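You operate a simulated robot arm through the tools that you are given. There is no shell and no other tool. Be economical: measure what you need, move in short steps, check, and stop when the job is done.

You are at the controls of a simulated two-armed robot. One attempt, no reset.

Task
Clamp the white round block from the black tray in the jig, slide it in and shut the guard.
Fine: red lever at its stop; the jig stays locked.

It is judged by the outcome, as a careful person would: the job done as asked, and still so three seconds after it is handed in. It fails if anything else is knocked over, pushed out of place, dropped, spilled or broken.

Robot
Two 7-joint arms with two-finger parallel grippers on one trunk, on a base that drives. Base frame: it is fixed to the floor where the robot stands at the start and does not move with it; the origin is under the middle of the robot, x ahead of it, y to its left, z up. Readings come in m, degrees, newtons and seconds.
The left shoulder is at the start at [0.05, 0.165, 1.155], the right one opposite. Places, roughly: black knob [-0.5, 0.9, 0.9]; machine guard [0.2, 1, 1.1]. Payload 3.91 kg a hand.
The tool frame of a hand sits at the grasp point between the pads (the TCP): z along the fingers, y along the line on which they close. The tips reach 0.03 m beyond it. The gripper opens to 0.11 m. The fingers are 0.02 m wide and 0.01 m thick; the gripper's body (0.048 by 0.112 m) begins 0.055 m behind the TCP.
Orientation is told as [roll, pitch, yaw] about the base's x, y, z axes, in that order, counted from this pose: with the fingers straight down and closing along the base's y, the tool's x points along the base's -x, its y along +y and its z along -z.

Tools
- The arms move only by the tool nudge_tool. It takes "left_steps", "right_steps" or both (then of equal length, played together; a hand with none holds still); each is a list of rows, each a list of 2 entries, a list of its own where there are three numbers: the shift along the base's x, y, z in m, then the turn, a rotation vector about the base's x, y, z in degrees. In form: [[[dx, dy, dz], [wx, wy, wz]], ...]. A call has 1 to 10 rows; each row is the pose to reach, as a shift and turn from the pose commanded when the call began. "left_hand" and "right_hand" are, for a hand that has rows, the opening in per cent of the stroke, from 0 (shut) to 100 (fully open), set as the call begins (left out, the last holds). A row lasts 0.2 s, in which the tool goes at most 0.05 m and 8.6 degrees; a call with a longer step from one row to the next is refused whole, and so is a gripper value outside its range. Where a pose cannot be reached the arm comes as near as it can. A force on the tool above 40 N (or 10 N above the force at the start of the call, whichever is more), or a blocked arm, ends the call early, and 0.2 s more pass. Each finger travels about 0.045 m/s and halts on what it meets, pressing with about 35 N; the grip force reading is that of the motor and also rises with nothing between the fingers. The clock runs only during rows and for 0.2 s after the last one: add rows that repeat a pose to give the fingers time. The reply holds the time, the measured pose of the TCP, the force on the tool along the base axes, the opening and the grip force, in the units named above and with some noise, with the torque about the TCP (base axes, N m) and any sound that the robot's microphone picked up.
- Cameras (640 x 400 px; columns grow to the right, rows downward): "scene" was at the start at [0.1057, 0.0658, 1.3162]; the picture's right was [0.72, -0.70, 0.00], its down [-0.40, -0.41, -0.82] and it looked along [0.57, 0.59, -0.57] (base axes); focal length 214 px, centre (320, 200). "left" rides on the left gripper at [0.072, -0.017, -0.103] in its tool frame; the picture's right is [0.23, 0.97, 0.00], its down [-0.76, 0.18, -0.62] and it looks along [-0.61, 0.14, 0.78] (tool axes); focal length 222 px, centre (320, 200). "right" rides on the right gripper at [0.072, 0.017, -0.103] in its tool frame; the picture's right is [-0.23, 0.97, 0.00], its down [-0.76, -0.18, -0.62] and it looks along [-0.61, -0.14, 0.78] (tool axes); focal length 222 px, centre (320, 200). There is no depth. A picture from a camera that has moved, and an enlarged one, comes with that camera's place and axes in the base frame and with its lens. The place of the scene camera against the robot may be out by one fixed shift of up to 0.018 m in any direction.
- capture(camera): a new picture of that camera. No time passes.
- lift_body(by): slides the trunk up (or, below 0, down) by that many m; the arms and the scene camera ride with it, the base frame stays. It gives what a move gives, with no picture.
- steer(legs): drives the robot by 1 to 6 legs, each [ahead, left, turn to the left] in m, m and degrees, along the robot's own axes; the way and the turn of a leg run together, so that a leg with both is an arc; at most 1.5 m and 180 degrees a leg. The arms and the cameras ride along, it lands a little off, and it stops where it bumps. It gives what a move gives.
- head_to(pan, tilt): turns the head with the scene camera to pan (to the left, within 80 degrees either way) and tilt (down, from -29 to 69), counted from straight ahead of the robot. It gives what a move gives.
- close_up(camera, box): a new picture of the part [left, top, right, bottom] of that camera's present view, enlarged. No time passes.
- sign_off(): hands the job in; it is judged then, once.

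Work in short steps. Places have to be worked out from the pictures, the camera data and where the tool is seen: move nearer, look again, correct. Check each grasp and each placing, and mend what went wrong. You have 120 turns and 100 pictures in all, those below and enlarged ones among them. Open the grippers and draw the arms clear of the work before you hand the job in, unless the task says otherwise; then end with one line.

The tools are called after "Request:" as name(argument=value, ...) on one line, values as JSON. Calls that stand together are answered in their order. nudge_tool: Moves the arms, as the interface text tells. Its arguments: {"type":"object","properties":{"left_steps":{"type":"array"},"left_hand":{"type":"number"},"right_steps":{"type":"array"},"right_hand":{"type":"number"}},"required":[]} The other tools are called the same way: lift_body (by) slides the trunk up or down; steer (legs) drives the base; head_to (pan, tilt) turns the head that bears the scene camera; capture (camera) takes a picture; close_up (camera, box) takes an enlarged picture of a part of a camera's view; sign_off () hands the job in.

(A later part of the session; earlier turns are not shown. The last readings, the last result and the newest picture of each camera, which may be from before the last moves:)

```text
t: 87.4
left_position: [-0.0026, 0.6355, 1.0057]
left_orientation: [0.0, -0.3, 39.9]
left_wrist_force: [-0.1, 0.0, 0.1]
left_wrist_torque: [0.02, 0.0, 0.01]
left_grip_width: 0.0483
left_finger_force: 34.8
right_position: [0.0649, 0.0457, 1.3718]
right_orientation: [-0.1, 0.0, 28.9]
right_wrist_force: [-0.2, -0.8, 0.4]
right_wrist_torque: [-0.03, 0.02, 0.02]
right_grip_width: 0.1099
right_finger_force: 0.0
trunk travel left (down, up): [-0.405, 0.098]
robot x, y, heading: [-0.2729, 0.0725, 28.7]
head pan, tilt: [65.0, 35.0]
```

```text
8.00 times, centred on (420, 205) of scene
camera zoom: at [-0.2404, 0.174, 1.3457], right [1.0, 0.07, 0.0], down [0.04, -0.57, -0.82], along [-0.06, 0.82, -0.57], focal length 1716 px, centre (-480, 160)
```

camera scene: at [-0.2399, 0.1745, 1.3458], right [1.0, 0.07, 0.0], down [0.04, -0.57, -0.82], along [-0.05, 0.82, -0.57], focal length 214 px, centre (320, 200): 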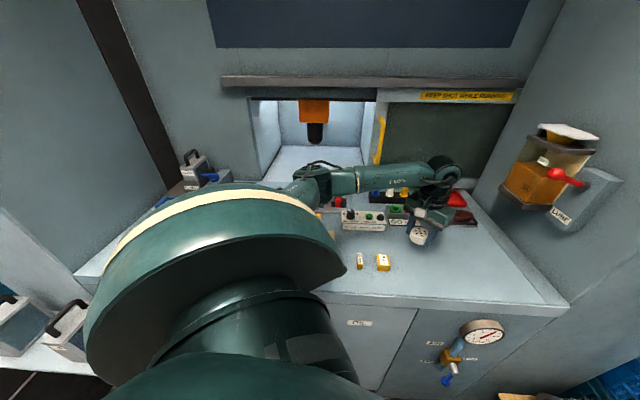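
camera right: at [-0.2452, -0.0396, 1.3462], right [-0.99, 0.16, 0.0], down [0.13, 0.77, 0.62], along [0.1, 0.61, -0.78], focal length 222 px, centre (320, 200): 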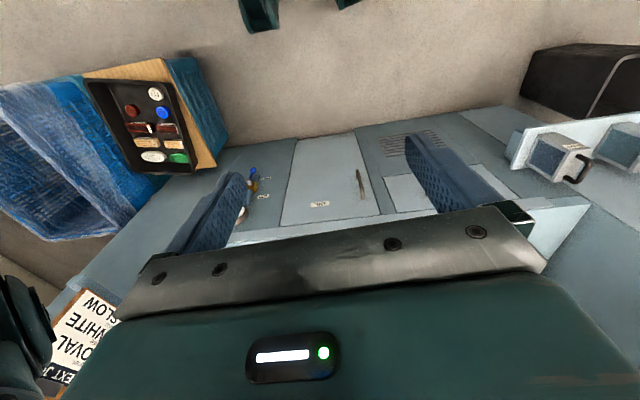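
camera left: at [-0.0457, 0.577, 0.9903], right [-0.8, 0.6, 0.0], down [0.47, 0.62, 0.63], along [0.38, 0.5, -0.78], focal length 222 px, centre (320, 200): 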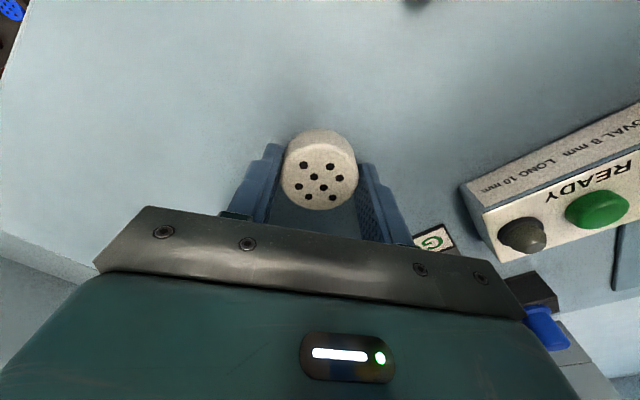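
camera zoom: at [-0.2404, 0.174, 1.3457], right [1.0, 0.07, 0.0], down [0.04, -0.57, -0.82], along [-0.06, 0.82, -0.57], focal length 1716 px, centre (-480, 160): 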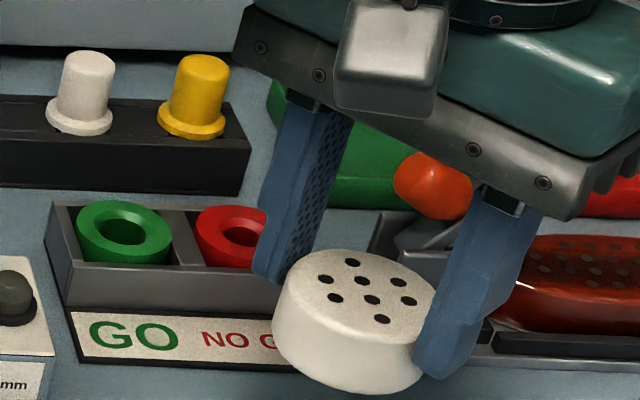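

Held higher (bottom ~45 mm below TCP). I carry it at z≈1.03 over to above the pocket.

Request:
nudge_tool(left_steps=[[[-0.02, 0.005, 0.03], [0, 0, 0]], [[-0.06, 0.02, 0.03], [0, 0, 0]], [[-0.1, 0.04, 0.03], [0, 0, 0]], [[-0.14, 0.06, 0.03], [0, 0, 0]], [[-0.18, 0.08, 0.03], [0, 0, 0]], [[-0.215, 0.105, 0.03], [0, 0, 0]], [[-0.25, 0.13, 0.03], [0, 0, 0]], [[-0.28, 0.16, 0.02], [0, 0, 0]], [[-0.303, 0.19, 0.01], [0, 0, 0]], [[-0.304, 0.195, 0.0], [0, 0, 0]]])

Request:
close_up(camera="scene", box=[270, 150, 370, 212])

Request:
capture(camera="left")

```text
t: 89.6
left_position: [-0.2484, 0.7445, 1.0207]
left_orientation: [0.0, -0.4, 40.0]
left_wrist_force: [-0.4, -0.4, -0.2]
left_wrist_torque: [0.0, 0.0, -0.04]
left_grip_width: 0.0481
left_finger_force: 34.7
left hand out of reach, approached as far as the arm can: row 7, 8, 9, 10
right_position: [0.0646, 0.0456, 1.372]
right_orientation: [0.0, 0.0, 28.8]
right_wrist_force: [-0.2, 0.2, 0.0]
right_wrist_torque: [0.02, 0.01, -0.02]
right_grip_width: 0.11
right_finger_force: 0.0
trunk travel left (down, up): [-0.405, 0.098]
robot x, y, heading: [-0.2738, 0.069, 28.9]
head pan, tilt: [65.0, 35.0]
```

```text
6.40 times, centred on (320, 181) of scene
camera zoom: at [-0.2404, 0.1744, 1.3457], right [1.0, 0.07, 0.0], down [0.04, -0.57, -0.82], along [-0.06, 0.82, -0.57], focal length 1373 px, centre (320, 322)
```

zoom: 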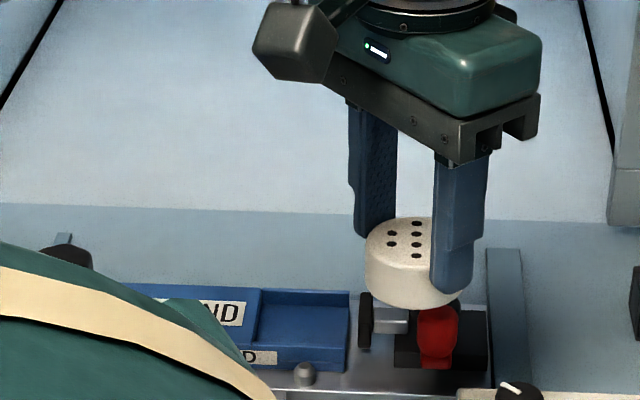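

```text
42 pictures are left
camera left: at [-0.2939, 0.6852, 1.1238], right [-0.8, 0.6, 0.0], down [0.47, 0.62, 0.63], along [0.38, 0.5, -0.78], focal length 222 px, centre (320, 200)
```

left: 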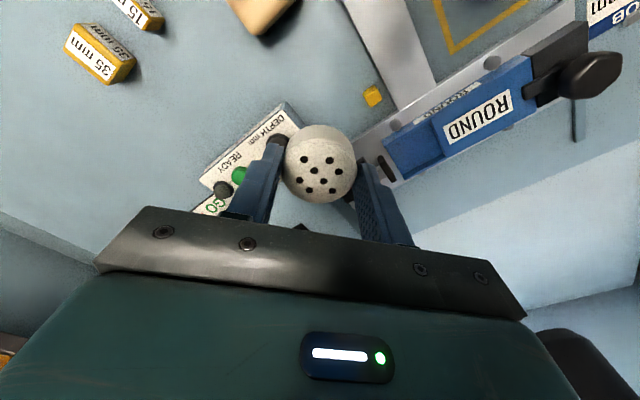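

Very helpful view of the jig from the left camera; I zoom in to measure the pocket and pad.

Request:
close_up(camera="left", box=[350, 90, 510, 190])

```text
4.00 times, centred on (430, 140) of left
camera zoom: at [-0.2939, 0.6852, 1.1238], right [-0.8, 0.6, 0.0], down [0.47, 0.62, 0.63], along [0.38, 0.5, -0.78], focal length 888 px, centre (-120, 440)
```

zoom: 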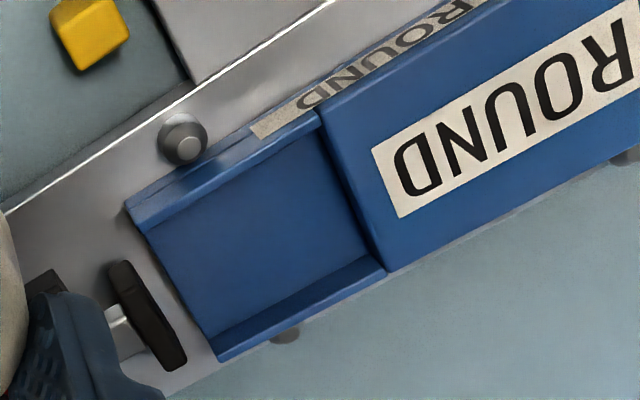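

Triangulated pocket: x[−0.3405,−0.287], y[0.832,0.878], floor z≈0.869; pad face at x≈−0.277. A yaw of ~30° keeps fingers clear of the pad, so I shift the base left ~0.22 m to make that reachable.

Request:
nudge_tool(left_steps=[[[0.02, -0.03, 0.01], [0, 0, 0]], [[0.04, -0.06, 0.02], [0, 0, 0]]])

Request:
steer(legs=[[-0.169, 0.162, 0]])

Request:
capture(camera="scene")

```text
t: 90.2
left_position: [-0.2098, 0.6852, 1.0423]
left_orientation: [0.0, -0.4, 39.8]
left_wrist_force: [-0.4, -0.6, -0.8]
left_wrist_torque: [-0.03, 0.02, -0.02]
left_grip_width: 0.0483
left_finger_force: 35.7
right_position: [0.0656, 0.0461, 1.3718]
right_orientation: [0.0, 0.0, 28.9]
right_wrist_force: [-0.1, 0.7, 0.0]
right_wrist_torque: [0.01, 0.02, 0.0]
right_grip_width: 0.1104
right_finger_force: 0.1
trunk travel left (down, up): [-0.405, 0.098]
robot x, y, heading: [-0.2768, 0.0704, 28.8]
head pan, tilt: [65.0, 35.0]
```

```text
t: 92.3
left_position: [-0.4423, 0.7449, 1.0411]
left_orientation: [0.0, -0.4, 40.1]
left_wrist_force: [-0.2, 0.3, 0.0]
left_wrist_torque: [0.01, -0.02, 0.0]
left_grip_width: 0.0485
left_finger_force: 35.7
right_position: [-0.1645, 0.1074, 1.3715]
right_orientation: [0.0, 0.1, 29.1]
right_wrist_force: [0.4, 1.0, 0.4]
right_wrist_torque: [0.02, -0.02, 0.01]
right_grip_width: 0.1101
right_finger_force: 0.0
trunk travel left (down, up): [-0.405, 0.098]
robot x, y, heading: [-0.5057, 0.1284, 28.9]
head pan, tilt: [65.0, 35.0]
```

```text
40 pictures are left
camera scene: at [-0.4696, 0.234, 1.3458], right [1.0, 0.07, 0.0], down [0.04, -0.57, -0.82], along [-0.06, 0.82, -0.57], focal length 214 px, centre (320, 200)
```

scene: 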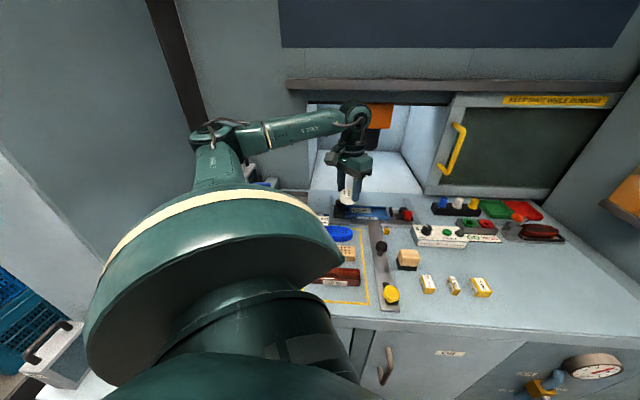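

Clear. I move the hand to just short of the pocket, at yaw ~32° and z≈1.0.

Request:
nudge_tool(left_steps=[[[0.035, 0.02, 0], [0, 0, 0]], [[0.07, 0.04, -0.01], [0, 0, -4]], [[0.1, 0.06, -0.02], [0, 0, -8]], [[0.119, 0.08, -0.04], [0, 0, -8]], [[0.129, 0.1, -0.05], [0, 0, -8]], [[0.129, 0.11, -0.06], [0, 0, -8]]])

Request:
capture(camera="left")

Request:
close_up(camera="scene", box=[320, 150, 448, 230])

```text
t: 93.7
left_position: [-0.3269, 0.8092, 1.0064]
left_orientation: [0.0, -0.5, 32.3]
left_wrist_force: [-0.1, 0.2, -0.1]
left_wrist_torque: [-0.01, 0.01, -0.02]
left_grip_width: 0.0481
left_finger_force: 34.8
left hand out of reach, approached as far as the arm can: row 3, 4, 5, 6
right_position: [-0.1648, 0.1073, 1.3719]
right_orientation: [0.0, -0.1, 29.1]
right_wrist_force: [-0.2, -0.1, -0.1]
right_wrist_torque: [-0.01, -0.01, 0.0]
right_grip_width: 0.11
right_finger_force: 0.1
trunk travel left (down, up): [-0.405, 0.098]
robot x, y, heading: [-0.5041, 0.133, 28.9]
head pan, tilt: [65.0, 35.0]
```

```text
39 pictures are left
camera left: at [-0.3793, 0.755, 1.1099], right [-0.71, 0.7, 0.0], down [0.54, 0.55, 0.63], along [0.44, 0.45, -0.78], focal length 222 px, centre (320, 200)
```

left: 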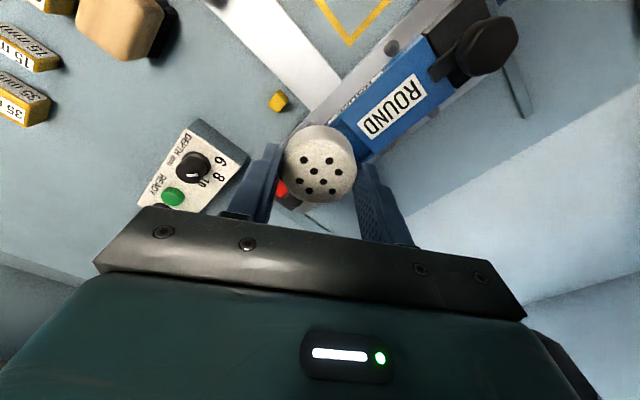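

```text
5.00 times, centred on (384, 190) of scene
camera zoom: at [-0.4696, 0.2339, 1.3458], right [1.0, 0.07, 0.0], down [0.04, -0.57, -0.82], along [-0.06, 0.82, -0.57], focal length 1072 px, centre (0, 250)
```

zoom: 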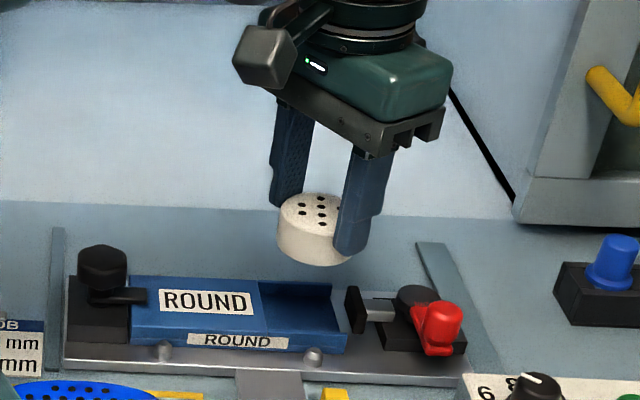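

Slightly out of reach; I pull the hand back 5 cm, move the base 6 cm closer to the bench, and retry.

Request:
nudge_tool(left_steps=[[[-0.01, -0.03, 0.0], [0, 0, 0]], [[-0.02, -0.06, 0.0], [0, 0, 0]]])

Request:
steer(legs=[[0.012, 0.062, 0]])

Request:
nudge_tool(left_steps=[[[0.02, 0.015, -0.01], [0, 0, 0]], [[0.04, 0.035, -0.02], [0, 0, 0]], [[0.054, 0.047, -0.03], [0, 0, 0]]])

Request:
close_up(camera="scene", box=[310, 150, 438, 230])

```text
t: 94.3
left_position: [-0.3451, 0.749, 1.0057]
left_orientation: [-0.1, -0.4, 32.1]
left_wrist_force: [-0.1, 0.2, -0.9]
left_wrist_torque: [0.0, 0.02, 0.01]
left_grip_width: 0.0485
left_finger_force: 35.0
right_position: [-0.164, 0.1068, 1.3712]
right_orientation: [0.0, 0.0, 29.1]
right_wrist_force: [0.4, -0.7, -0.7]
right_wrist_torque: [0.02, 0.02, 0.01]
right_grip_width: 0.1101
right_finger_force: 0.0
trunk travel left (down, up): [-0.405, 0.098]
robot x, y, heading: [-0.5031, 0.1294, 29.1]
head pan, tilt: [65.0, 35.0]
```

```text
t: 95.5
left_position: [-0.3645, 0.8083, 1.005]
left_orientation: [-0.2, -0.3, 31.9]
left_wrist_force: [0.6, 0.9, -1.2]
left_wrist_torque: [-0.01, 0.02, 0.0]
left_grip_width: 0.0484
left_finger_force: 35.3
right_position: [-0.1838, 0.166, 1.3728]
right_orientation: [0.0, 0.0, 29.2]
right_wrist_force: [-0.2, 1.0, 0.2]
right_wrist_torque: [-0.04, -0.02, 0.0]
right_grip_width: 0.1098
right_finger_force: 0.0
trunk travel left (down, up): [-0.405, 0.098]
robot x, y, heading: [-0.5205, 0.1863, 29.3]
head pan, tilt: [65.0, 35.0]
```

```text
t: 96.3
left_position: [-0.3071, 0.8578, 0.9756]
left_orientation: [-0.1, -0.5, 31.9]
left_wrist_force: [-0.1, 0.0, 0.3]
left_wrist_torque: [-0.03, 0.04, 0.03]
left_grip_width: 0.0484
left_finger_force: 34.8
right_position: [-0.1837, 0.1668, 1.3725]
right_orientation: [0.1, -0.1, 29.1]
right_wrist_force: [0.5, 0.7, 0.8]
right_wrist_torque: [0.0, -0.03, 0.01]
right_grip_width: 0.11
right_finger_force: 0.0
trunk travel left (down, up): [-0.405, 0.098]
robot x, y, heading: [-0.5229, 0.1884, 29.0]
head pan, tilt: [65.0, 35.0]
```

```text
5.00 times, centred on (374, 190) of scene
camera zoom: at [-0.4881, 0.2936, 1.3457], right [1.0, 0.07, 0.0], down [0.04, -0.57, -0.82], along [-0.06, 0.82, -0.57], focal length 1072 px, centre (50, 250)
```

zoom: 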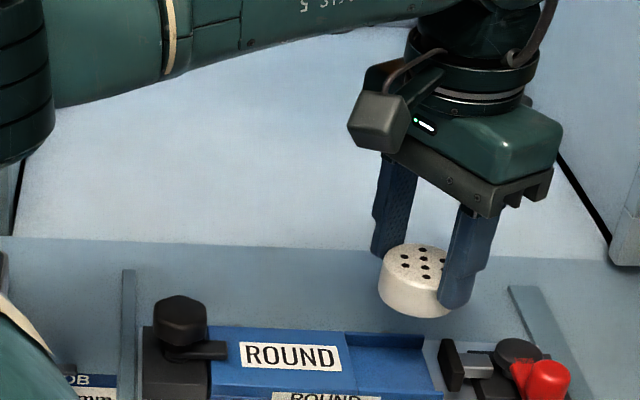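

Reached above the pocket. I shift to (−0.314, 0.854), lower to z≈0.925 and look.

Request:
nudge_tool(left_steps=[[[-0.007, -0.004, -0.015], [0, 0, 0]], [[-0.007, -0.004, -0.035], [0, 0, 0]], [[-0.007, -0.004, -0.05], [0, 0, 0]]])

Request:
head_to(pan=58, tilt=45)

Request:
capture(camera="scene")

```text
t: 97.1
left_position: [-0.3157, 0.8517, 0.9262]
left_orientation: [-0.2, -0.4, 32.0]
left_wrist_force: [0.5, 0.5, -1.0]
left_wrist_torque: [-0.01, 0.01, 0.0]
left_grip_width: 0.0482
left_finger_force: 34.9
right_position: [-0.1841, 0.1671, 1.3733]
right_orientation: [0.0, 0.0, 29.1]
right_wrist_force: [-0.2, -0.1, -0.1]
right_wrist_torque: [0.02, 0.0, -0.01]
right_grip_width: 0.1101
right_finger_force: 0.1
trunk travel left (down, up): [-0.405, 0.098]
robot x, y, heading: [-0.5234, 0.1871, 29.2]
head pan, tilt: [65.0, 35.0]
```

```text
t: 97.8
left_position: [-0.3157, 0.8506, 0.9246]
left_orientation: [-0.1, -0.3, 32.0]
left_wrist_force: [-1.0, 0.9, -0.9]
left_wrist_torque: [0.02, -0.02, 0.0]
left_grip_width: 0.0484
left_finger_force: 35.0
right_position: [-0.1832, 0.1662, 1.3719]
right_orientation: [0.1, 0.0, 29.1]
right_wrist_force: [-0.5, 0.1, 0.8]
right_wrist_torque: [-0.01, -0.01, 0.02]
right_grip_width: 0.1102
right_finger_force: 0.0
trunk travel left (down, up): [-0.405, 0.098]
robot x, y, heading: [-0.5235, 0.1909, 29.4]
head pan, tilt: [58.0, 45.0]
```

```text
36 pictures are left
camera scene: at [-0.4782, 0.2868, 1.331], right [1.0, -0.05, 0.0], down [-0.04, -0.71, -0.71], along [0.04, 0.71, -0.71], focal length 214 px, centre (320, 200)
```

scene: 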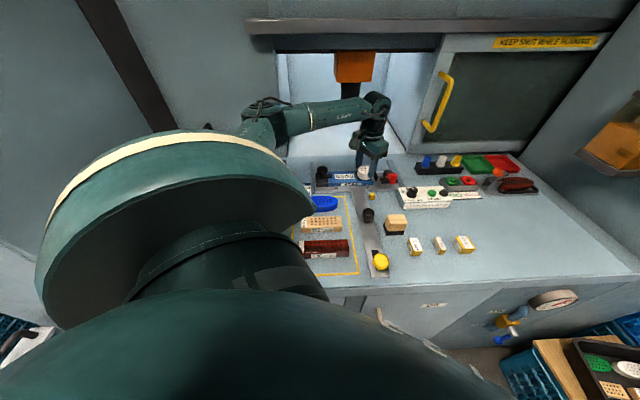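

Request:
close_up(camera="scene", box=[320, 145, 416, 205])

```text
6.67 times, centred on (368, 175) of scene
camera zoom: at [-0.4782, 0.2868, 1.331], right [1.0, -0.05, 0.0], down [-0.04, -0.71, -0.71], along [0.04, 0.71, -0.71], focal length 1430 px, centre (0, 367)
```

zoom: 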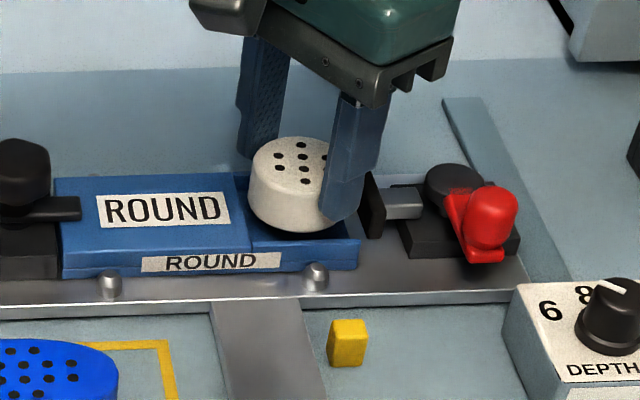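

The block hovers just in the pocket area. I lower in 2 mm steps to feel the floor.

Request:
nudge_tool(left_steps=[[[0, 0, -0.002], [0, 0, 0]], [[0, 0, -0.004], [0, 0, 0]], [[0, 0, -0.006], [0, 0, 0]], [[0, 0, -0.008], [0, 0, 0]], [[0, 0, -0.01], [0, 0, 0]], [[0, 0, -0.012], [0, 0, 0]], [[0, 0, -0.014], [0, 0, 0]]])

Request:
close_up(camera="scene", box=[320, 145, 416, 205])

```text
t: 99.4
left_position: [-0.3163, 0.8516, 0.9125]
left_orientation: [0.0, -0.5, 32.1]
left_wrist_force: [-2.0, 0.8, 5.3]
left_wrist_torque: [0.03, 0.1, -0.03]
left_grip_width: 0.0486
left_finger_force: 35.0
right_position: [-0.1828, 0.1654, 1.3718]
right_orientation: [0.1, 0.0, 29.0]
right_wrist_force: [-0.5, -0.6, -0.3]
right_wrist_torque: [-0.04, 0.02, 0.0]
right_grip_width: 0.1101
right_finger_force: 0.1
trunk travel left (down, up): [-0.405, 0.098]
robot x, y, heading: [-0.5249, 0.1919, 29.2]
head pan, tilt: [58.0, 45.0]
```

```text
6.67 times, centred on (368, 175) of scene
camera zoom: at [-0.4785, 0.2863, 1.3311], right [1.0, -0.05, 0.0], down [-0.04, -0.71, -0.71], along [0.04, 0.71, -0.71], focal length 1430 px, centre (0, 367)
```

zoom: 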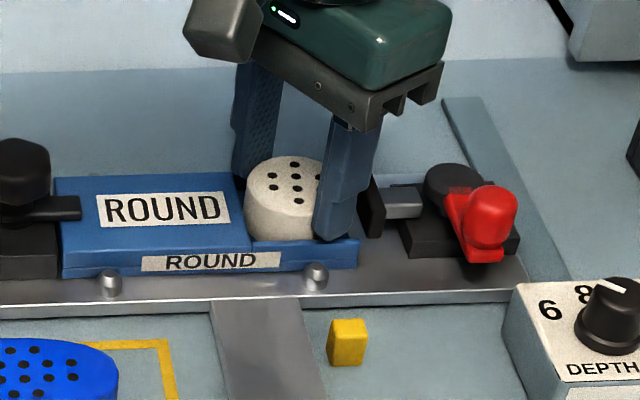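

Contact at the expected height; the block sits behind the front lip against the step. I open slightly and lift away.

Request:
nudge_tool(left_steps=[[[0, 0, 0], [0, 0, 0]], [[0, 0, 0], [0, 0, 0]], [[0, 0, 0.003], [0, 0, 0]], [[0, 0, 0.02], [0, 0, 0]], [[0, 0, 0.05], [0, 0, 0]], [[0, -0.02, 0.09], [0, 0, 0]]], left_hand=54)

Request:
close_up(camera="scene", box=[320, 145, 416, 205])

```text
t: 100.8
left_position: [-0.3175, 0.8317, 1.0041]
left_orientation: [0.0, -0.6, 32.1]
left_wrist_force: [0.4, 0.1, -0.1]
left_wrist_torque: [0.02, 0.01, 0.01]
left_grip_width: 0.0592
left_finger_force: 0.1
right_position: [-0.1827, 0.1656, 1.3715]
right_orientation: [0.1, 0.0, 29.1]
right_wrist_force: [1.1, 0.6, 0.5]
right_wrist_torque: [0.02, -0.01, -0.03]
right_grip_width: 0.11
right_finger_force: 0.0
trunk travel left (down, up): [-0.405, 0.098]
robot x, y, heading: [-0.5204, 0.1877, 29.0]
head pan, tilt: [58.0, 45.0]
```

```text
6.67 times, centred on (368, 175) of scene
camera zoom: at [-0.4783, 0.286, 1.331], right [1.0, -0.05, 0.0], down [-0.04, -0.71, -0.71], along [0.04, 0.71, -0.71], focal length 1430 px, centre (0, 367)
```

zoom: 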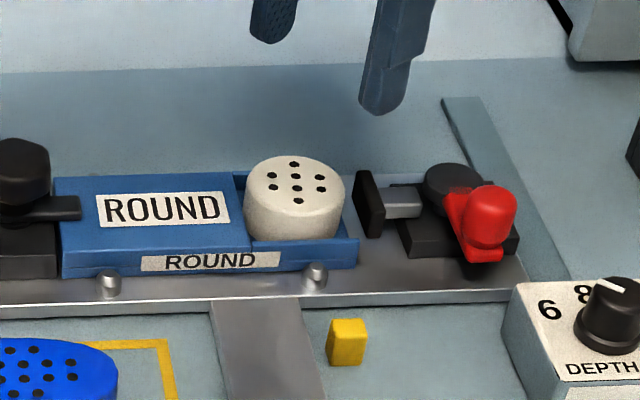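

The block is seated nicely. Now I hover over the red lever with the open hand to look at it closely.

Request:
nudge_tool(left_steps=[[[0.03, -0.01, 0.0], [0, 0, 2]], [[0.06, -0.02, 0.0], [0, 0, 5]], [[0.09, -0.03, 0.0], [0, 0, 8]], [[0.1, -0.04, 0.0], [0, 0, 8]]], left_hand=100)

Request:
close_up(camera="left", box=[200, 60, 460, 222])

Request:
close_up(camera="scene", box=[360, 150, 424, 190])

```text
t: 101.8
left_position: [-0.217, 0.7929, 1.0014]
left_orientation: [-0.2, -0.4, 40.1]
left_wrist_force: [0.8, 0.0, -0.2]
left_wrist_torque: [0.02, 0.0, 0.0]
left_grip_width: 0.1102
left_finger_force: 0.0
right_position: [-0.183, 0.1661, 1.3713]
right_orientation: [0.0, 0.0, 29.1]
right_wrist_force: [0.6, 0.3, 0.6]
right_wrist_torque: [0.01, -0.03, 0.02]
right_grip_width: 0.11
right_finger_force: 0.1
trunk travel left (down, up): [-0.405, 0.098]
robot x, y, heading: [-0.5225, 0.1892, 28.8]
head pan, tilt: [58.0, 45.0]
```

```text
2.46 times, centred on (330, 141) of left
camera zoom: at [-0.2619, 0.7323, 1.105], right [-0.8, 0.6, 0.0], down [0.46, 0.62, 0.63], along [0.38, 0.5, -0.78], focal length 547 px, centre (295, 345)
```

zoom: 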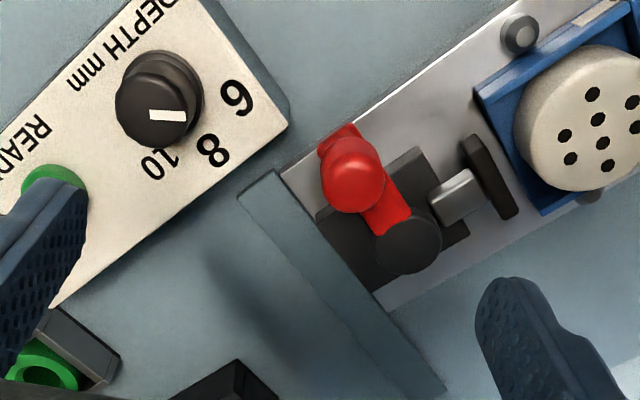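

```text
10.00 times, centred on (392, 170) of scene
camera zoom: at [-0.4784, 0.2867, 1.331], right [1.0, -0.05, 0.0], down [-0.04, -0.71, -0.71], along [0.04, 0.71, -0.71], focal length 2145 px, centre (-400, 500)
```

zoom: 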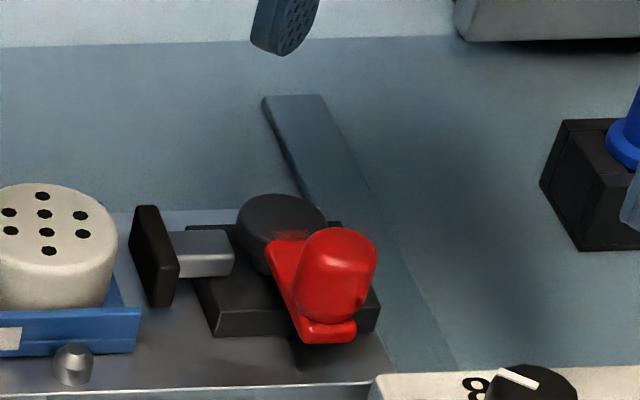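

The lever is horizontal, pivot ≈(−0.230, 0.855), with a vertical red knob at ≈(−0.234, 0.800, top 0.914), pointing at −y. I close the hand and come down on the knob's right side to test-push it left.

Request:
nudge_tool(left_steps=[[[0.006, 0.006, 0], [0, 0, 0]], [[0.014, 0.011, 0], [0, 0, 0]], [[0.014, 0.011, 0], [0, 0, 0]], [[0.014, 0.011, 0], [0, 0, 0]], [[0.014, 0.011, -0.01], [0, 0, 0]], [[0.014, 0.011, -0.03], [0, 0, 0]], [[0.014, 0.011, -0.055], [0, 0, 0]], [[0.014, 0.011, -0.075], [0, 0, 0]], [[0.014, 0.011, -0.086], [0, 0, 0]]], left_hand=0)

Request:
close_up(camera="scene", box=[352, 140, 432, 190])

```text
t: 103.8
left_position: [-0.2002, 0.8032, 0.9169]
left_orientation: [-0.1, -0.4, 40.1]
left_wrist_force: [-0.2, -0.2, 0.0]
left_wrist_torque: [0.0, 0.02, 0.0]
left_grip_width: 0.0002
left_finger_force: 34.6
right_position: [-0.1827, 0.1659, 1.371]
right_orientation: [0.0, 0.0, 29.1]
right_wrist_force: [0.2, 0.3, -0.9]
right_wrist_torque: [-0.01, 0.0, 0.0]
right_grip_width: 0.1099
right_finger_force: 0.2
trunk travel left (down, up): [-0.405, 0.098]
robot x, y, heading: [-0.522, 0.1862, 29.6]
head pan, tilt: [58.0, 45.0]
```

```text
8.00 times, centred on (392, 165) of scene
camera zoom: at [-0.4783, 0.2868, 1.3309], right [1.0, -0.05, 0.0], down [-0.04, -0.71, -0.71], along [0.04, 0.71, -0.71], focal length 1716 px, centre (-256, 480)
```

zoom: 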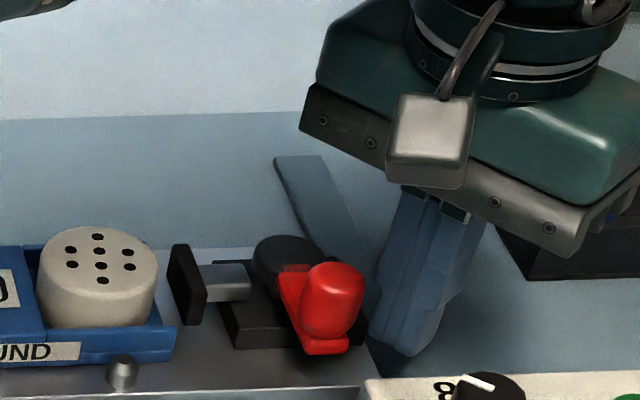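

The finger is right of the knob with a small gap. I push left gently, ~20 mm, watching force.

Request:
nudge_tool(left_steps=[[[-0.004, 0, 0], [0, 0, 0]], [[-0.008, 0, 0], [0, 0, 0]], [[-0.012, 0, 0], [0, 0, 0]], [[-0.016, 0, 0], [0, 0, 0]], [[-0.02, 0, 0], [0, 0, 0]], [[-0.024, 0, 0], [0, 0, 0]]])

Request:
close_up(camera="scene", box=[352, 140, 432, 190])

```text
t: 104.7
left_position: [-0.2066, 0.8007, 0.9197]
left_orientation: [-0.7, -1.4, 39.6]
left_wrist_force: [2.7, -1.4, 3.9]
left_wrist_torque: [-0.02, -0.05, 0.01]
left_grip_width: 0.0
left_finger_force: 35.7
right_position: [-0.1826, 0.1647, 1.3713]
right_orientation: [0.3, 0.0, 28.8]
right_wrist_force: [-0.3, -0.9, 0.3]
right_wrist_torque: [-0.01, -0.01, 0.0]
right_grip_width: 0.11
right_finger_force: 0.2
trunk travel left (down, up): [-0.405, 0.098]
robot x, y, heading: [-0.522, 0.1889, 28.8]
head pan, tilt: [58.0, 45.0]
stopped in row 4 (left hand): the force on the tool passed its limit at 43 N (the readings are from after the stop); the commanded pose is now the measured one
```

```text
8.00 times, centred on (392, 165) of scene
camera zoom: at [-0.4772, 0.2869, 1.3309], right [1.0, -0.05, 0.0], down [-0.04, -0.71, -0.71], along [0.04, 0.71, -0.71], focal length 1716 px, centre (-256, 480)
```

zoom: 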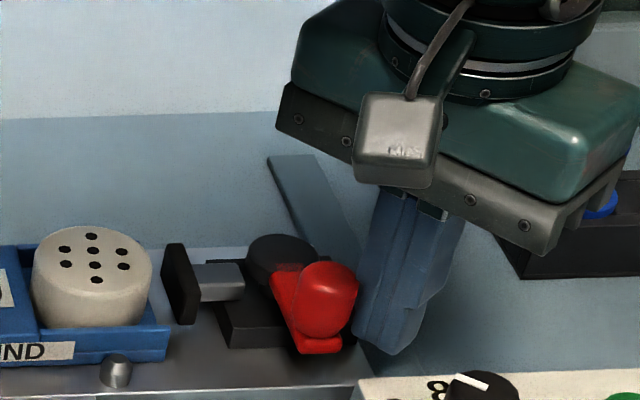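

Blocked to the left without moving, so that is its open stop. I go over to the knob's left side to push it right.

Request:
nudge_tool(left_steps=[[[0.004, 0, 0.02], [0, 0, 0]], [[0.0, 0, 0.05], [0, 0, 0]], [[-0.03, -0.004, 0.055], [0, 0, 0]], [[-0.06, -0.006, 0.055], [0, 0, 0]], [[-0.06, -0.006, 0.03], [0, 0, 0]], [[-0.06, -0.006, 0.01], [0, 0, 0]], [[-0.06, -0.006, -0.002], [0, 0, 0]]])

Request:
close_up(camera="scene", box=[352, 140, 432, 190])

```text
t: 106.3
left_position: [-0.2676, 0.7939, 0.9173]
left_orientation: [-0.8, -1.4, 39.6]
left_wrist_force: [-0.1, 0.6, 0.2]
left_wrist_torque: [0.0, 0.02, -0.01]
left_grip_width: 0.0
left_finger_force: 34.4
right_position: [-0.1827, 0.1649, 1.371]
right_orientation: [-0.1, 0.1, 28.9]
right_wrist_force: [-0.3, -0.4, -0.2]
right_wrist_torque: [-0.01, 0.02, -0.02]
right_grip_width: 0.1101
right_finger_force: 0.0
trunk travel left (down, up): [-0.405, 0.098]
robot x, y, heading: [-0.5185, 0.1874, 28.8]
head pan, tilt: [58.0, 45.0]
```

```text
8.00 times, centred on (392, 165) of scene
camera zoom: at [-0.4773, 0.287, 1.3309], right [1.0, -0.05, 0.0], down [-0.04, -0.71, -0.71], along [0.04, 0.71, -0.71], focal length 1716 px, centre (-256, 480)
```

zoom: 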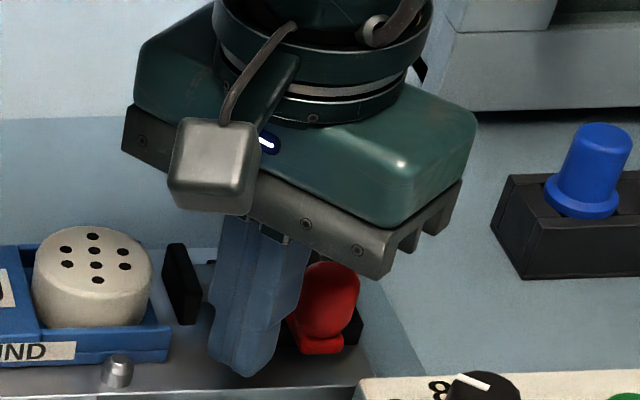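

In position. I push right along the lever's arc, about 30°, watching force.

Request:
nudge_tool(left_steps=[[[0.008, 0.004, 0], [0, 0, 0]], [[0.016, 0.004, 0], [0, 0, 0]], [[0.022, 0.004, 0], [0, 0, 0]], [[0.028, 0.004, 0], [0, 0, 0]], [[0.034, 0.004, 0], [0, 0, 0]], [[0.04, 0.004, 0], [0, 0, 0]], [[0.045, 0.005, 0], [0, 0, 0]]])

Request:
close_up(camera="scene", box=[352, 140, 432, 190])

```text
t: 107.9
left_position: [-0.223, 0.8002, 0.9175]
left_orientation: [-0.7, -1.4, 39.6]
left_wrist_force: [-0.7, 0.2, 0.2]
left_wrist_torque: [0.01, -0.02, 0.0]
left_grip_width: 0.0002
left_finger_force: 35.1
right_position: [-0.1832, 0.166, 1.3718]
right_orientation: [0.2, 0.1, 29.1]
right_wrist_force: [-0.2, -1.0, 0.9]
right_wrist_torque: [-0.03, 0.0, -0.02]
right_grip_width: 0.1101
right_finger_force: 0.1
trunk travel left (down, up): [-0.405, 0.098]
robot x, y, heading: [-0.516, 0.191, 29.0]
head pan, tilt: [58.0, 45.0]
```

```text
8.00 times, centred on (392, 165) of scene
camera zoom: at [-0.4773, 0.2868, 1.3309], right [1.0, -0.05, 0.0], down [-0.04, -0.71, -0.71], along [0.04, 0.71, -0.71], focal length 1716 px, centre (-256, 480)
```

zoom: 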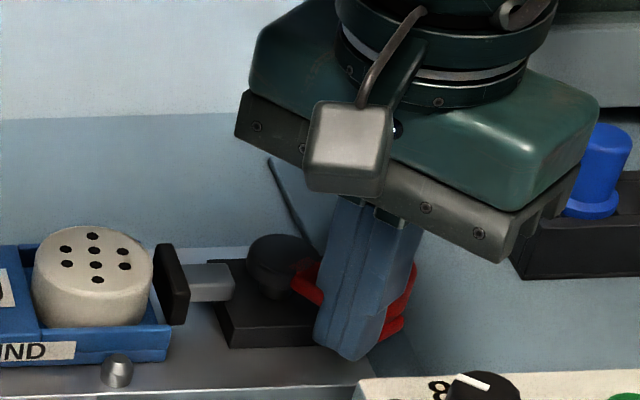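

The pad advances with this rotation — the right direction. I continue along the arc toward the stop.

Request:
nudge_tool(left_steps=[[[0.007, 0.0005, 0], [0, 0, 0]], [[0.014, 0.001, 0], [0, 0, 0]], [[0.021, 0.004, 0], [0, 0, 0]], [[0.028, 0.008, 0], [0, 0, 0]], [[0.034, 0.012, 0], [0, 0, 0]], [[0.0396, 0.0165, 0], [0, 0, 0]], [[0.044, 0.022, 0], [0, 0, 0]], [[0.048, 0.03, 0], [0, 0, 0]]])

Request:
close_up(camera="scene", box=[352, 140, 432, 190])

```text
t: 109.7
left_position: [-0.1758, 0.8301, 0.9158]
left_orientation: [-0.7, -1.5, 39.6]
left_wrist_force: [2.1, -2.9, -0.7]
left_wrist_torque: [0.01, -0.01, -0.04]
left_grip_width: 0.0003
left_finger_force: 35.1
right_position: [-0.1816, 0.1661, 1.3722]
right_orientation: [0.1, 0.0, 28.9]
right_wrist_force: [-0.1, 0.1, -0.5]
right_wrist_torque: [-0.01, -0.01, -0.03]
right_grip_width: 0.11
right_finger_force: 0.1
trunk travel left (down, up): [-0.405, 0.098]
robot x, y, heading: [-0.5243, 0.1893, 28.8]
head pan, tilt: [58.0, 45.0]
```

```text
8.00 times, centred on (392, 165) of scene
camera zoom: at [-0.4772, 0.2867, 1.3309], right [1.0, -0.05, 0.0], down [-0.04, -0.71, -0.71], along [0.04, 0.71, -0.71], focal length 1716 px, centre (-256, 480)
```

zoom: 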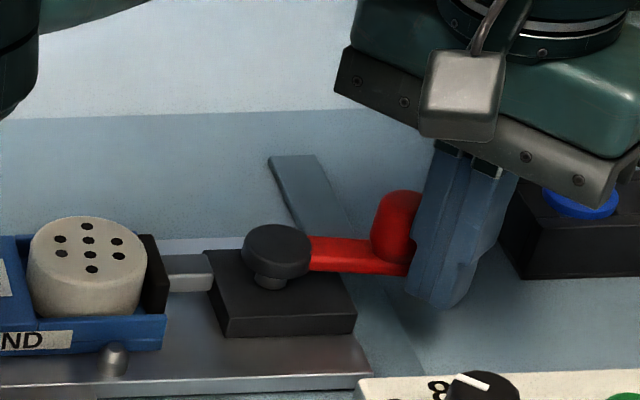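

The pad is now against the block, lever pointing right. I push on until the stop.

Request:
nudge_tool(left_steps=[[[0.002, 0.005, 0], [0, 0, 0]], [[0.004, 0.01, 0], [0, 0, 0]], [[0.005, 0.015, 0], [0, 0, 0]], [[0.006, 0.02, 0], [0, 0, 0]], [[0.006, 0.026, 0], [0, 0, 0]], [[0.006, 0.031, 0], [0, 0, 0]], [[0.005, 0.037, 0], [0, 0, 0]]])

Request:
close_up(camera="scene", box=[352, 140, 432, 190])

```text
t: 111.3
left_position: [-0.1704, 0.8458, 0.9156]
left_orientation: [-0.6, -1.6, 39.7]
left_wrist_force: [0.9, 0.3, 0.1]
left_wrist_torque: [0.02, 0.0, 0.0]
left_grip_width: 0.0
left_finger_force: 35.1
left hand out of reach, approached as far as the arm can: row 4, 5, 6, 7
right_position: [-0.1823, 0.1651, 1.3722]
right_orientation: [0.0, 0.0, 28.9]
right_wrist_force: [0.7, 0.1, -0.1]
right_wrist_torque: [-0.02, 0.01, 0.0]
right_grip_width: 0.1097
right_finger_force: 0.2
trunk travel left (down, up): [-0.405, 0.098]
robot x, y, heading: [-0.5222, 0.1899, 28.8]
head pan, tilt: [58.0, 45.0]
```

```text
8.00 times, centred on (392, 165) of scene
camera zoom: at [-0.4774, 0.2869, 1.3309], right [1.0, -0.05, 0.0], down [-0.04, -0.71, -0.71], along [0.04, 0.71, -0.71], focal length 1716 px, centre (-256, 480)
```

zoom: 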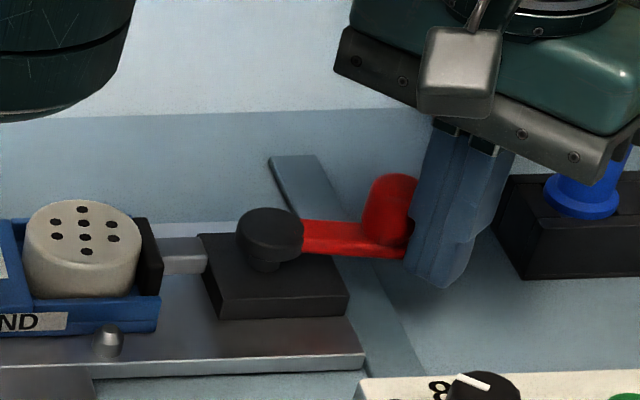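

The lever is at right angle and the jig carriage has begun sliding in freely. I withdraw the hand and look at the whole jig.

Request:
nudge_tool(left_steps=[[[0.004, -0.012, 0], [0, 0, 0]], [[0.004, -0.02, 0.03], [0, 0, 0]], [[0.004, -0.03, 0.07], [0, 0, 0]], [[0.004, -0.06, 0.1], [0, 0, 0]], [[0.03, -0.1, 0.12], [0, 0, 0]]])

Request:
close_up(camera="scene", box=[310, 135, 450, 285])

Request:
close_up(camera="scene", box=[320, 140, 416, 200])

```text
refused: row 5 steps farther than a row can; nothing moved
```

```text
2.67 times, centred on (380, 210) of scene
camera zoom: at [-0.4774, 0.2869, 1.3309], right [1.0, -0.05, 0.0], down [-0.04, -0.71, -0.71], along [0.04, 0.71, -0.71], focal length 572 px, centre (160, 173)
```

zoom: 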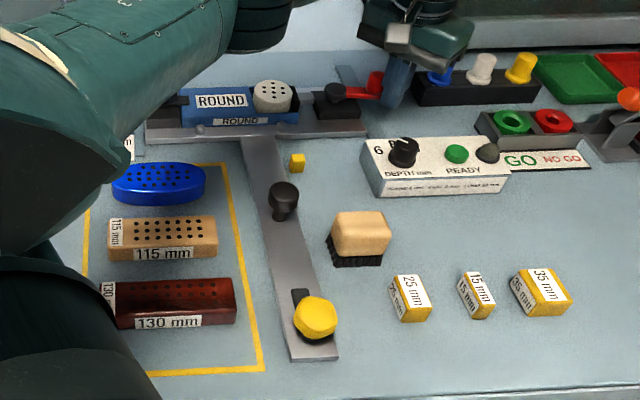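

```text
6.67 times, centred on (368, 170) of scene
camera zoom: at [-0.4774, 0.2869, 1.3309], right [1.0, -0.05, 0.0], down [-0.04, -0.71, -0.71], along [0.04, 0.71, -0.71], focal length 1430 px, centre (0, 400)
```

zoom: 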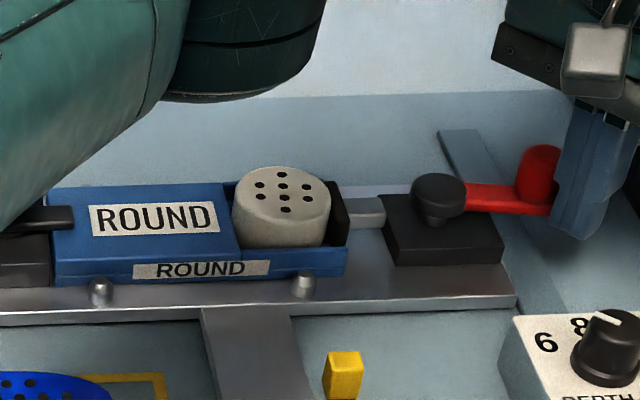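

The stem with yellow knob is part of the carriage and has moved in slightly. I retract the hand up and back, then back the base off to where the arm can push the yellow knob.

Request:
nudge_tool(left_steps=[[[0.004, -0.012, 0], [0, 0, 0]], [[0.004, -0.02, 0.03], [0, 0, 0]], [[0.004, -0.03, 0.07], [0, 0, 0]], [[0.004, -0.06, 0.1], [0, 0, 0]], [[0.02, -0.09, 0.12], [0, 0, 0]]])

Request:
steer(legs=[[0.074, -0.258, 0]])

Request:
capture(camera="scene")

Request:
capture(camera="left")

```text
t: 112.5
left_position: [-0.1511, 0.7583, 1.0396]
left_orientation: [-0.6, -1.3, 39.5]
left_wrist_force: [-0.2, -0.5, -0.5]
left_wrist_torque: [0.02, 0.02, -0.02]
left_grip_width: 0.0001
left_finger_force: 35.5
right_position: [-0.181, 0.1652, 1.3713]
right_orientation: [0.2, 0.0, 28.9]
right_wrist_force: [0.1, -0.1, 0.1]
right_wrist_torque: [0.0, 0.01, 0.03]
right_grip_width: 0.11
right_finger_force: 0.0
trunk travel left (down, up): [-0.405, 0.098]
robot x, y, heading: [-0.5237, 0.1867, 28.9]
head pan, tilt: [58.0, 45.0]
```

```text
t: 115.4
left_position: [0.0389, 0.5693, 1.0388]
left_orientation: [-0.7, -1.4, 39.6]
left_wrist_force: [1.0, -0.9, 0.8]
left_wrist_torque: [-0.01, -0.01, -0.03]
left_grip_width: 0.0
left_finger_force: 34.7
right_position: [0.0065, -0.0237, 1.3716]
right_orientation: [0.1, 0.0, 28.9]
right_wrist_force: [-0.5, 0.5, 0.1]
right_wrist_torque: [0.03, -0.02, 0.04]
right_grip_width: 0.11
right_finger_force: 0.0
trunk travel left (down, up): [-0.405, 0.098]
robot x, y, heading: [-0.3338, 0.0008, 28.8]
head pan, tilt: [58.0, 45.0]
```

```text
22 pictures are left
camera scene: at [-0.2879, 0.0979, 1.3309], right [1.0, -0.05, 0.0], down [-0.04, -0.71, -0.71], along [0.04, 0.71, -0.71], focal length 214 px, centre (320, 200)
```

scene: 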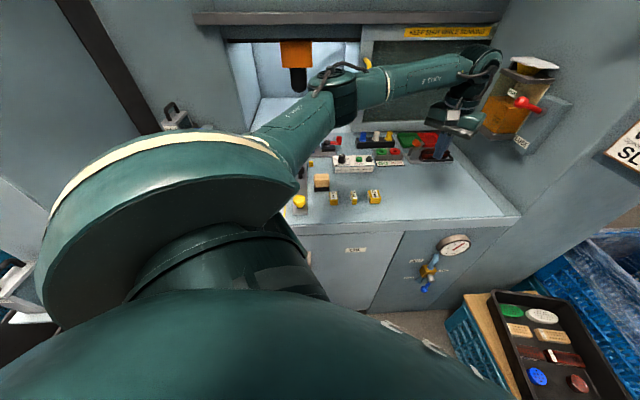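

```text
21 pictures are left
camera left: at [-0.0086, 0.5094, 1.1411], right [-0.8, 0.61, -0.02], down [0.46, 0.62, 0.64], along [0.4, 0.5, -0.77], focal length 222 px, centre (320, 200)
```

left: 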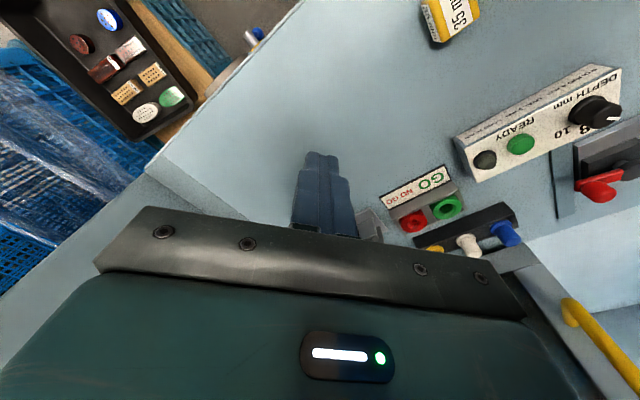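

I swing the hand to in front of the yellow knob (−0.34, 0.46), turning to yaw 90°, high up.

Request:
nudge_tool(left_steps=[[[-0.042, -0.012, 0.0], [0, 0, 5.6]], [[-0.084, -0.024, 0.0], [0, 0, 11.2]], [[-0.126, -0.036, 0.0], [0, 0, 16.8]], [[-0.168, -0.048, 0.0], [0, 0, 22.4]], [[-0.21, -0.06, 0.0], [0, 0, 28]], [[-0.252, -0.072, 0.0], [0, 0, 33.6]], [[-0.294, -0.084, 0.0], [0, 0, 39.2]], [[-0.336, -0.096, 0.0], [0, 0, 44.8]], [[-0.379, -0.105, 0.0], [0, 0, 50]]])

Request:
capture(camera="left")

```text
t: 117.4
left_position: [-0.3391, 0.4615, 1.039]
left_orientation: [-0.7, -1.3, 89.6]
left_wrist_force: [-0.5, -0.8, -0.1]
left_wrist_torque: [0.05, -0.02, -0.03]
left_grip_width: 0.0
left_finger_force: 34.5
right_position: [0.0059, -0.0252, 1.3721]
right_orientation: [0.1, -0.2, 28.9]
right_wrist_force: [0.6, 0.2, 0.6]
right_wrist_torque: [0.02, -0.01, -0.02]
right_grip_width: 0.1099
right_finger_force: 0.0
trunk travel left (down, up): [-0.405, 0.098]
robot x, y, heading: [-0.334, -0.0024, 28.8]
head pan, tilt: [58.0, 45.0]
```

```text
20 pictures are left
camera left: at [-0.3241, 0.3864, 1.1407], right [-0.98, -0.22, -0.02], down [-0.18, 0.75, 0.64], along [-0.13, 0.63, -0.77], focal length 222 px, centre (320, 200)
```

left: 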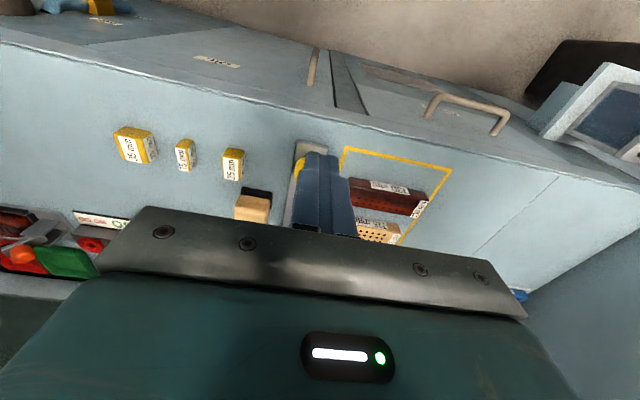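

The knob is near (−0.34, 0.555), stem end at y≈0.533. I lower the closed fingers to z≈0.90 just in front of it (y≈0.50).

Request:
nudge_tool(left_steps=[[[0, 0.015, -0.03], [0, 0, 0]], [[0, 0.03, -0.06], [0, 0, 0]], [[0, 0.04, -0.09], [0, 0, 0]], [[0, 0.04, -0.12], [0, 0, 0]], [[0, 0.04, -0.141], [0, 0, 0]]])

Request:
capture(camera="left")

```text
t: 118.6
left_position: [-0.3422, 0.5061, 0.8983]
left_orientation: [-0.7, -1.4, 89.6]
left_wrist_force: [0.3, 0.2, -0.6]
left_wrist_torque: [-0.01, 0.02, -0.01]
left_grip_width: 0.0003
left_finger_force: 34.5
right_position: [0.0068, -0.0232, 1.3718]
right_orientation: [0.1, 0.0, 28.9]
right_wrist_force: [0.5, -0.1, 0.4]
right_wrist_torque: [0.01, 0.04, 0.04]
right_grip_width: 0.1099
right_finger_force: 0.1
trunk travel left (down, up): [-0.405, 0.098]
robot x, y, heading: [-0.333, 0.0009, 28.7]
head pan, tilt: [58.0, 45.0]
```

```text
19 pictures are left
camera left: at [-0.3273, 0.4308, 1.0001], right [-0.98, -0.22, -0.02], down [-0.18, 0.75, 0.64], along [-0.13, 0.63, -0.77], focal length 222 px, centre (320, 200)
```

left: 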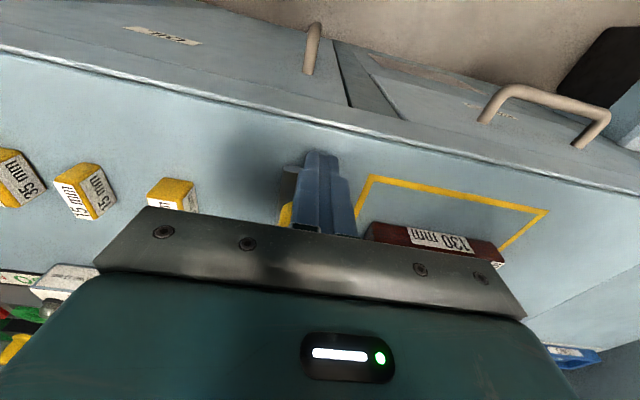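

Aligned with the knob. I push in +y steadily.

Request:
nudge_tool(left_steps=[[[0.002, 0.01, 0], [0, 0, 0]], [[0.002, 0.02, 0], [0, 0, 0]], [[0.002, 0.03, 0], [0, 0, 0]], [[0.002, 0.04, 0], [0, 0, 0]], [[0.002, 0.05, 0], [0, 0, 0]], [[0.002, 0.06, 0], [0, 0, 0]], [[0.002, 0.07, 0], [0, 0, 0]], [[0.002, 0.08, 0], [0, 0, 0]]])

Request:
close_up(camera="scene", box=[240, 100, 400, 220])

```text
t: 120.4
left_position: [-0.3391, 0.5846, 0.8989]
left_orientation: [-0.7, -1.5, 89.6]
left_wrist_force: [0.0, -0.6, -0.2]
left_wrist_torque: [-0.03, 0.01, -0.04]
left_grip_width: 0.0
left_finger_force: 35.2
right_position: [0.0067, -0.0227, 1.3717]
right_orientation: [-0.1, 0.0, 28.8]
right_wrist_force: [0.8, 0.2, 0.5]
right_wrist_torque: [-0.01, 0.02, -0.02]
right_grip_width: 0.1102
right_finger_force: 0.1
trunk travel left (down, up): [-0.405, 0.098]
robot x, y, heading: [-0.3352, -0.0018, 28.8]
head pan, tilt: [58.0, 45.0]
```

```text
3.33 times, centred on (320, 160) of scene
camera zoom: at [-0.2881, 0.0982, 1.331], right [1.0, -0.05, 0.0], down [-0.04, -0.71, -0.71], along [0.04, 0.71, -0.71], focal length 715 px, centre (320, 333)
```

zoom: 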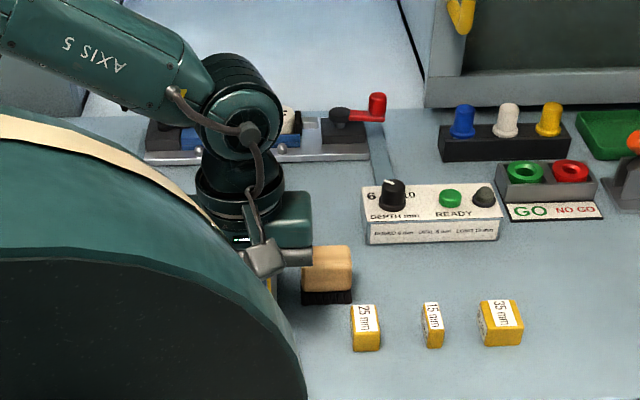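

The carriage moves in smoothly. Continue pushing another 8 cm.

Request:
nudge_tool(left_steps=[[[0, 0.01, 0], [0, 0, 0]], [[0, 0.02, 0], [0, 0, 0]], [[0, 0.03, 0], [0, 0, 0]], [[0, 0.04, 0], [0, 0, 0]], [[0, 0.05, 0], [0, 0, 0]], [[0, 0.06, 0], [0, 0, 0]], [[0, 0.07, 0], [0, 0, 0]], [[0, 0.08, 0], [0, 0, 0]]])

Request:
nudge_tool(left_steps=[[[0, 0.008, 0], [0, 0, 0]], [[0, 0.016, 0], [0, 0, 0]], [[0, 0.024, 0], [0, 0, 0]], [[0, 0.032, 0], [0, 0, 0]], [[0, 0.04, 0], [0, 0, 0]]])

Request:
close_up(camera="scene", box=[240, 70, 400, 190])

```text
t: 122.2
left_position: [-0.3371, 0.6643, 0.8998]
left_orientation: [-0.7, -1.5, 89.6]
left_wrist_force: [0.1, 0.0, -0.5]
left_wrist_torque: [0.0, 0.01, -0.03]
left_grip_width: 0.0
left_finger_force: 35.4
right_position: [0.0065, -0.0228, 1.3728]
right_orientation: [-0.1, 0.0, 28.8]
right_wrist_force: [0.6, -0.2, -0.4]
right_wrist_torque: [-0.02, -0.02, 0.02]
right_grip_width: 0.1099
right_finger_force: 0.0
trunk travel left (down, up): [-0.405, 0.098]
robot x, y, heading: [-0.3313, -0.0006, 29.0]
head pan, tilt: [58.0, 45.0]
```

```text
t: 123.4
left_position: [-0.3412, 0.705, 0.898]
left_orientation: [-0.7, -1.5, 89.6]
left_wrist_force: [0.0, -0.2, 0.8]
left_wrist_torque: [-0.02, 0.0, -0.01]
left_grip_width: 0.0
left_finger_force: 34.6
right_position: [0.0062, -0.0232, 1.3722]
right_orientation: [0.0, 0.1, 28.9]
right_wrist_force: [-0.2, 0.0, 0.4]
right_wrist_torque: [0.0, -0.01, -0.01]
right_grip_width: 0.1101
right_finger_force: 0.0
trunk travel left (down, up): [-0.405, 0.098]
robot x, y, heading: [-0.3329, -0.0003, 28.7]
head pan, tilt: [58.0, 45.0]
```

```text
3.33 times, centred on (320, 130) of scene
camera zoom: at [-0.2881, 0.0982, 1.3309], right [1.0, -0.05, 0.0], down [-0.04, -0.71, -0.71], along [0.04, 0.71, -0.71], focal length 715 px, centre (320, 433)
```

zoom: 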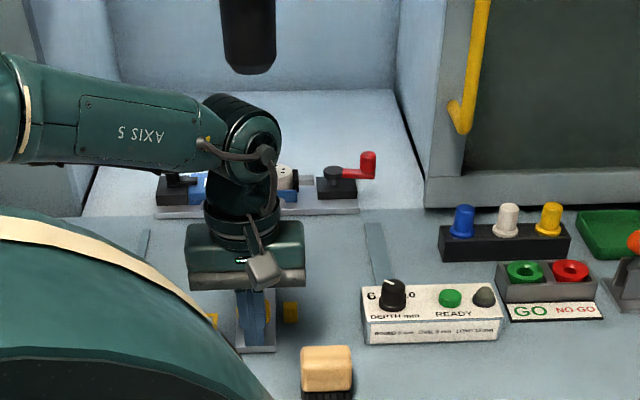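

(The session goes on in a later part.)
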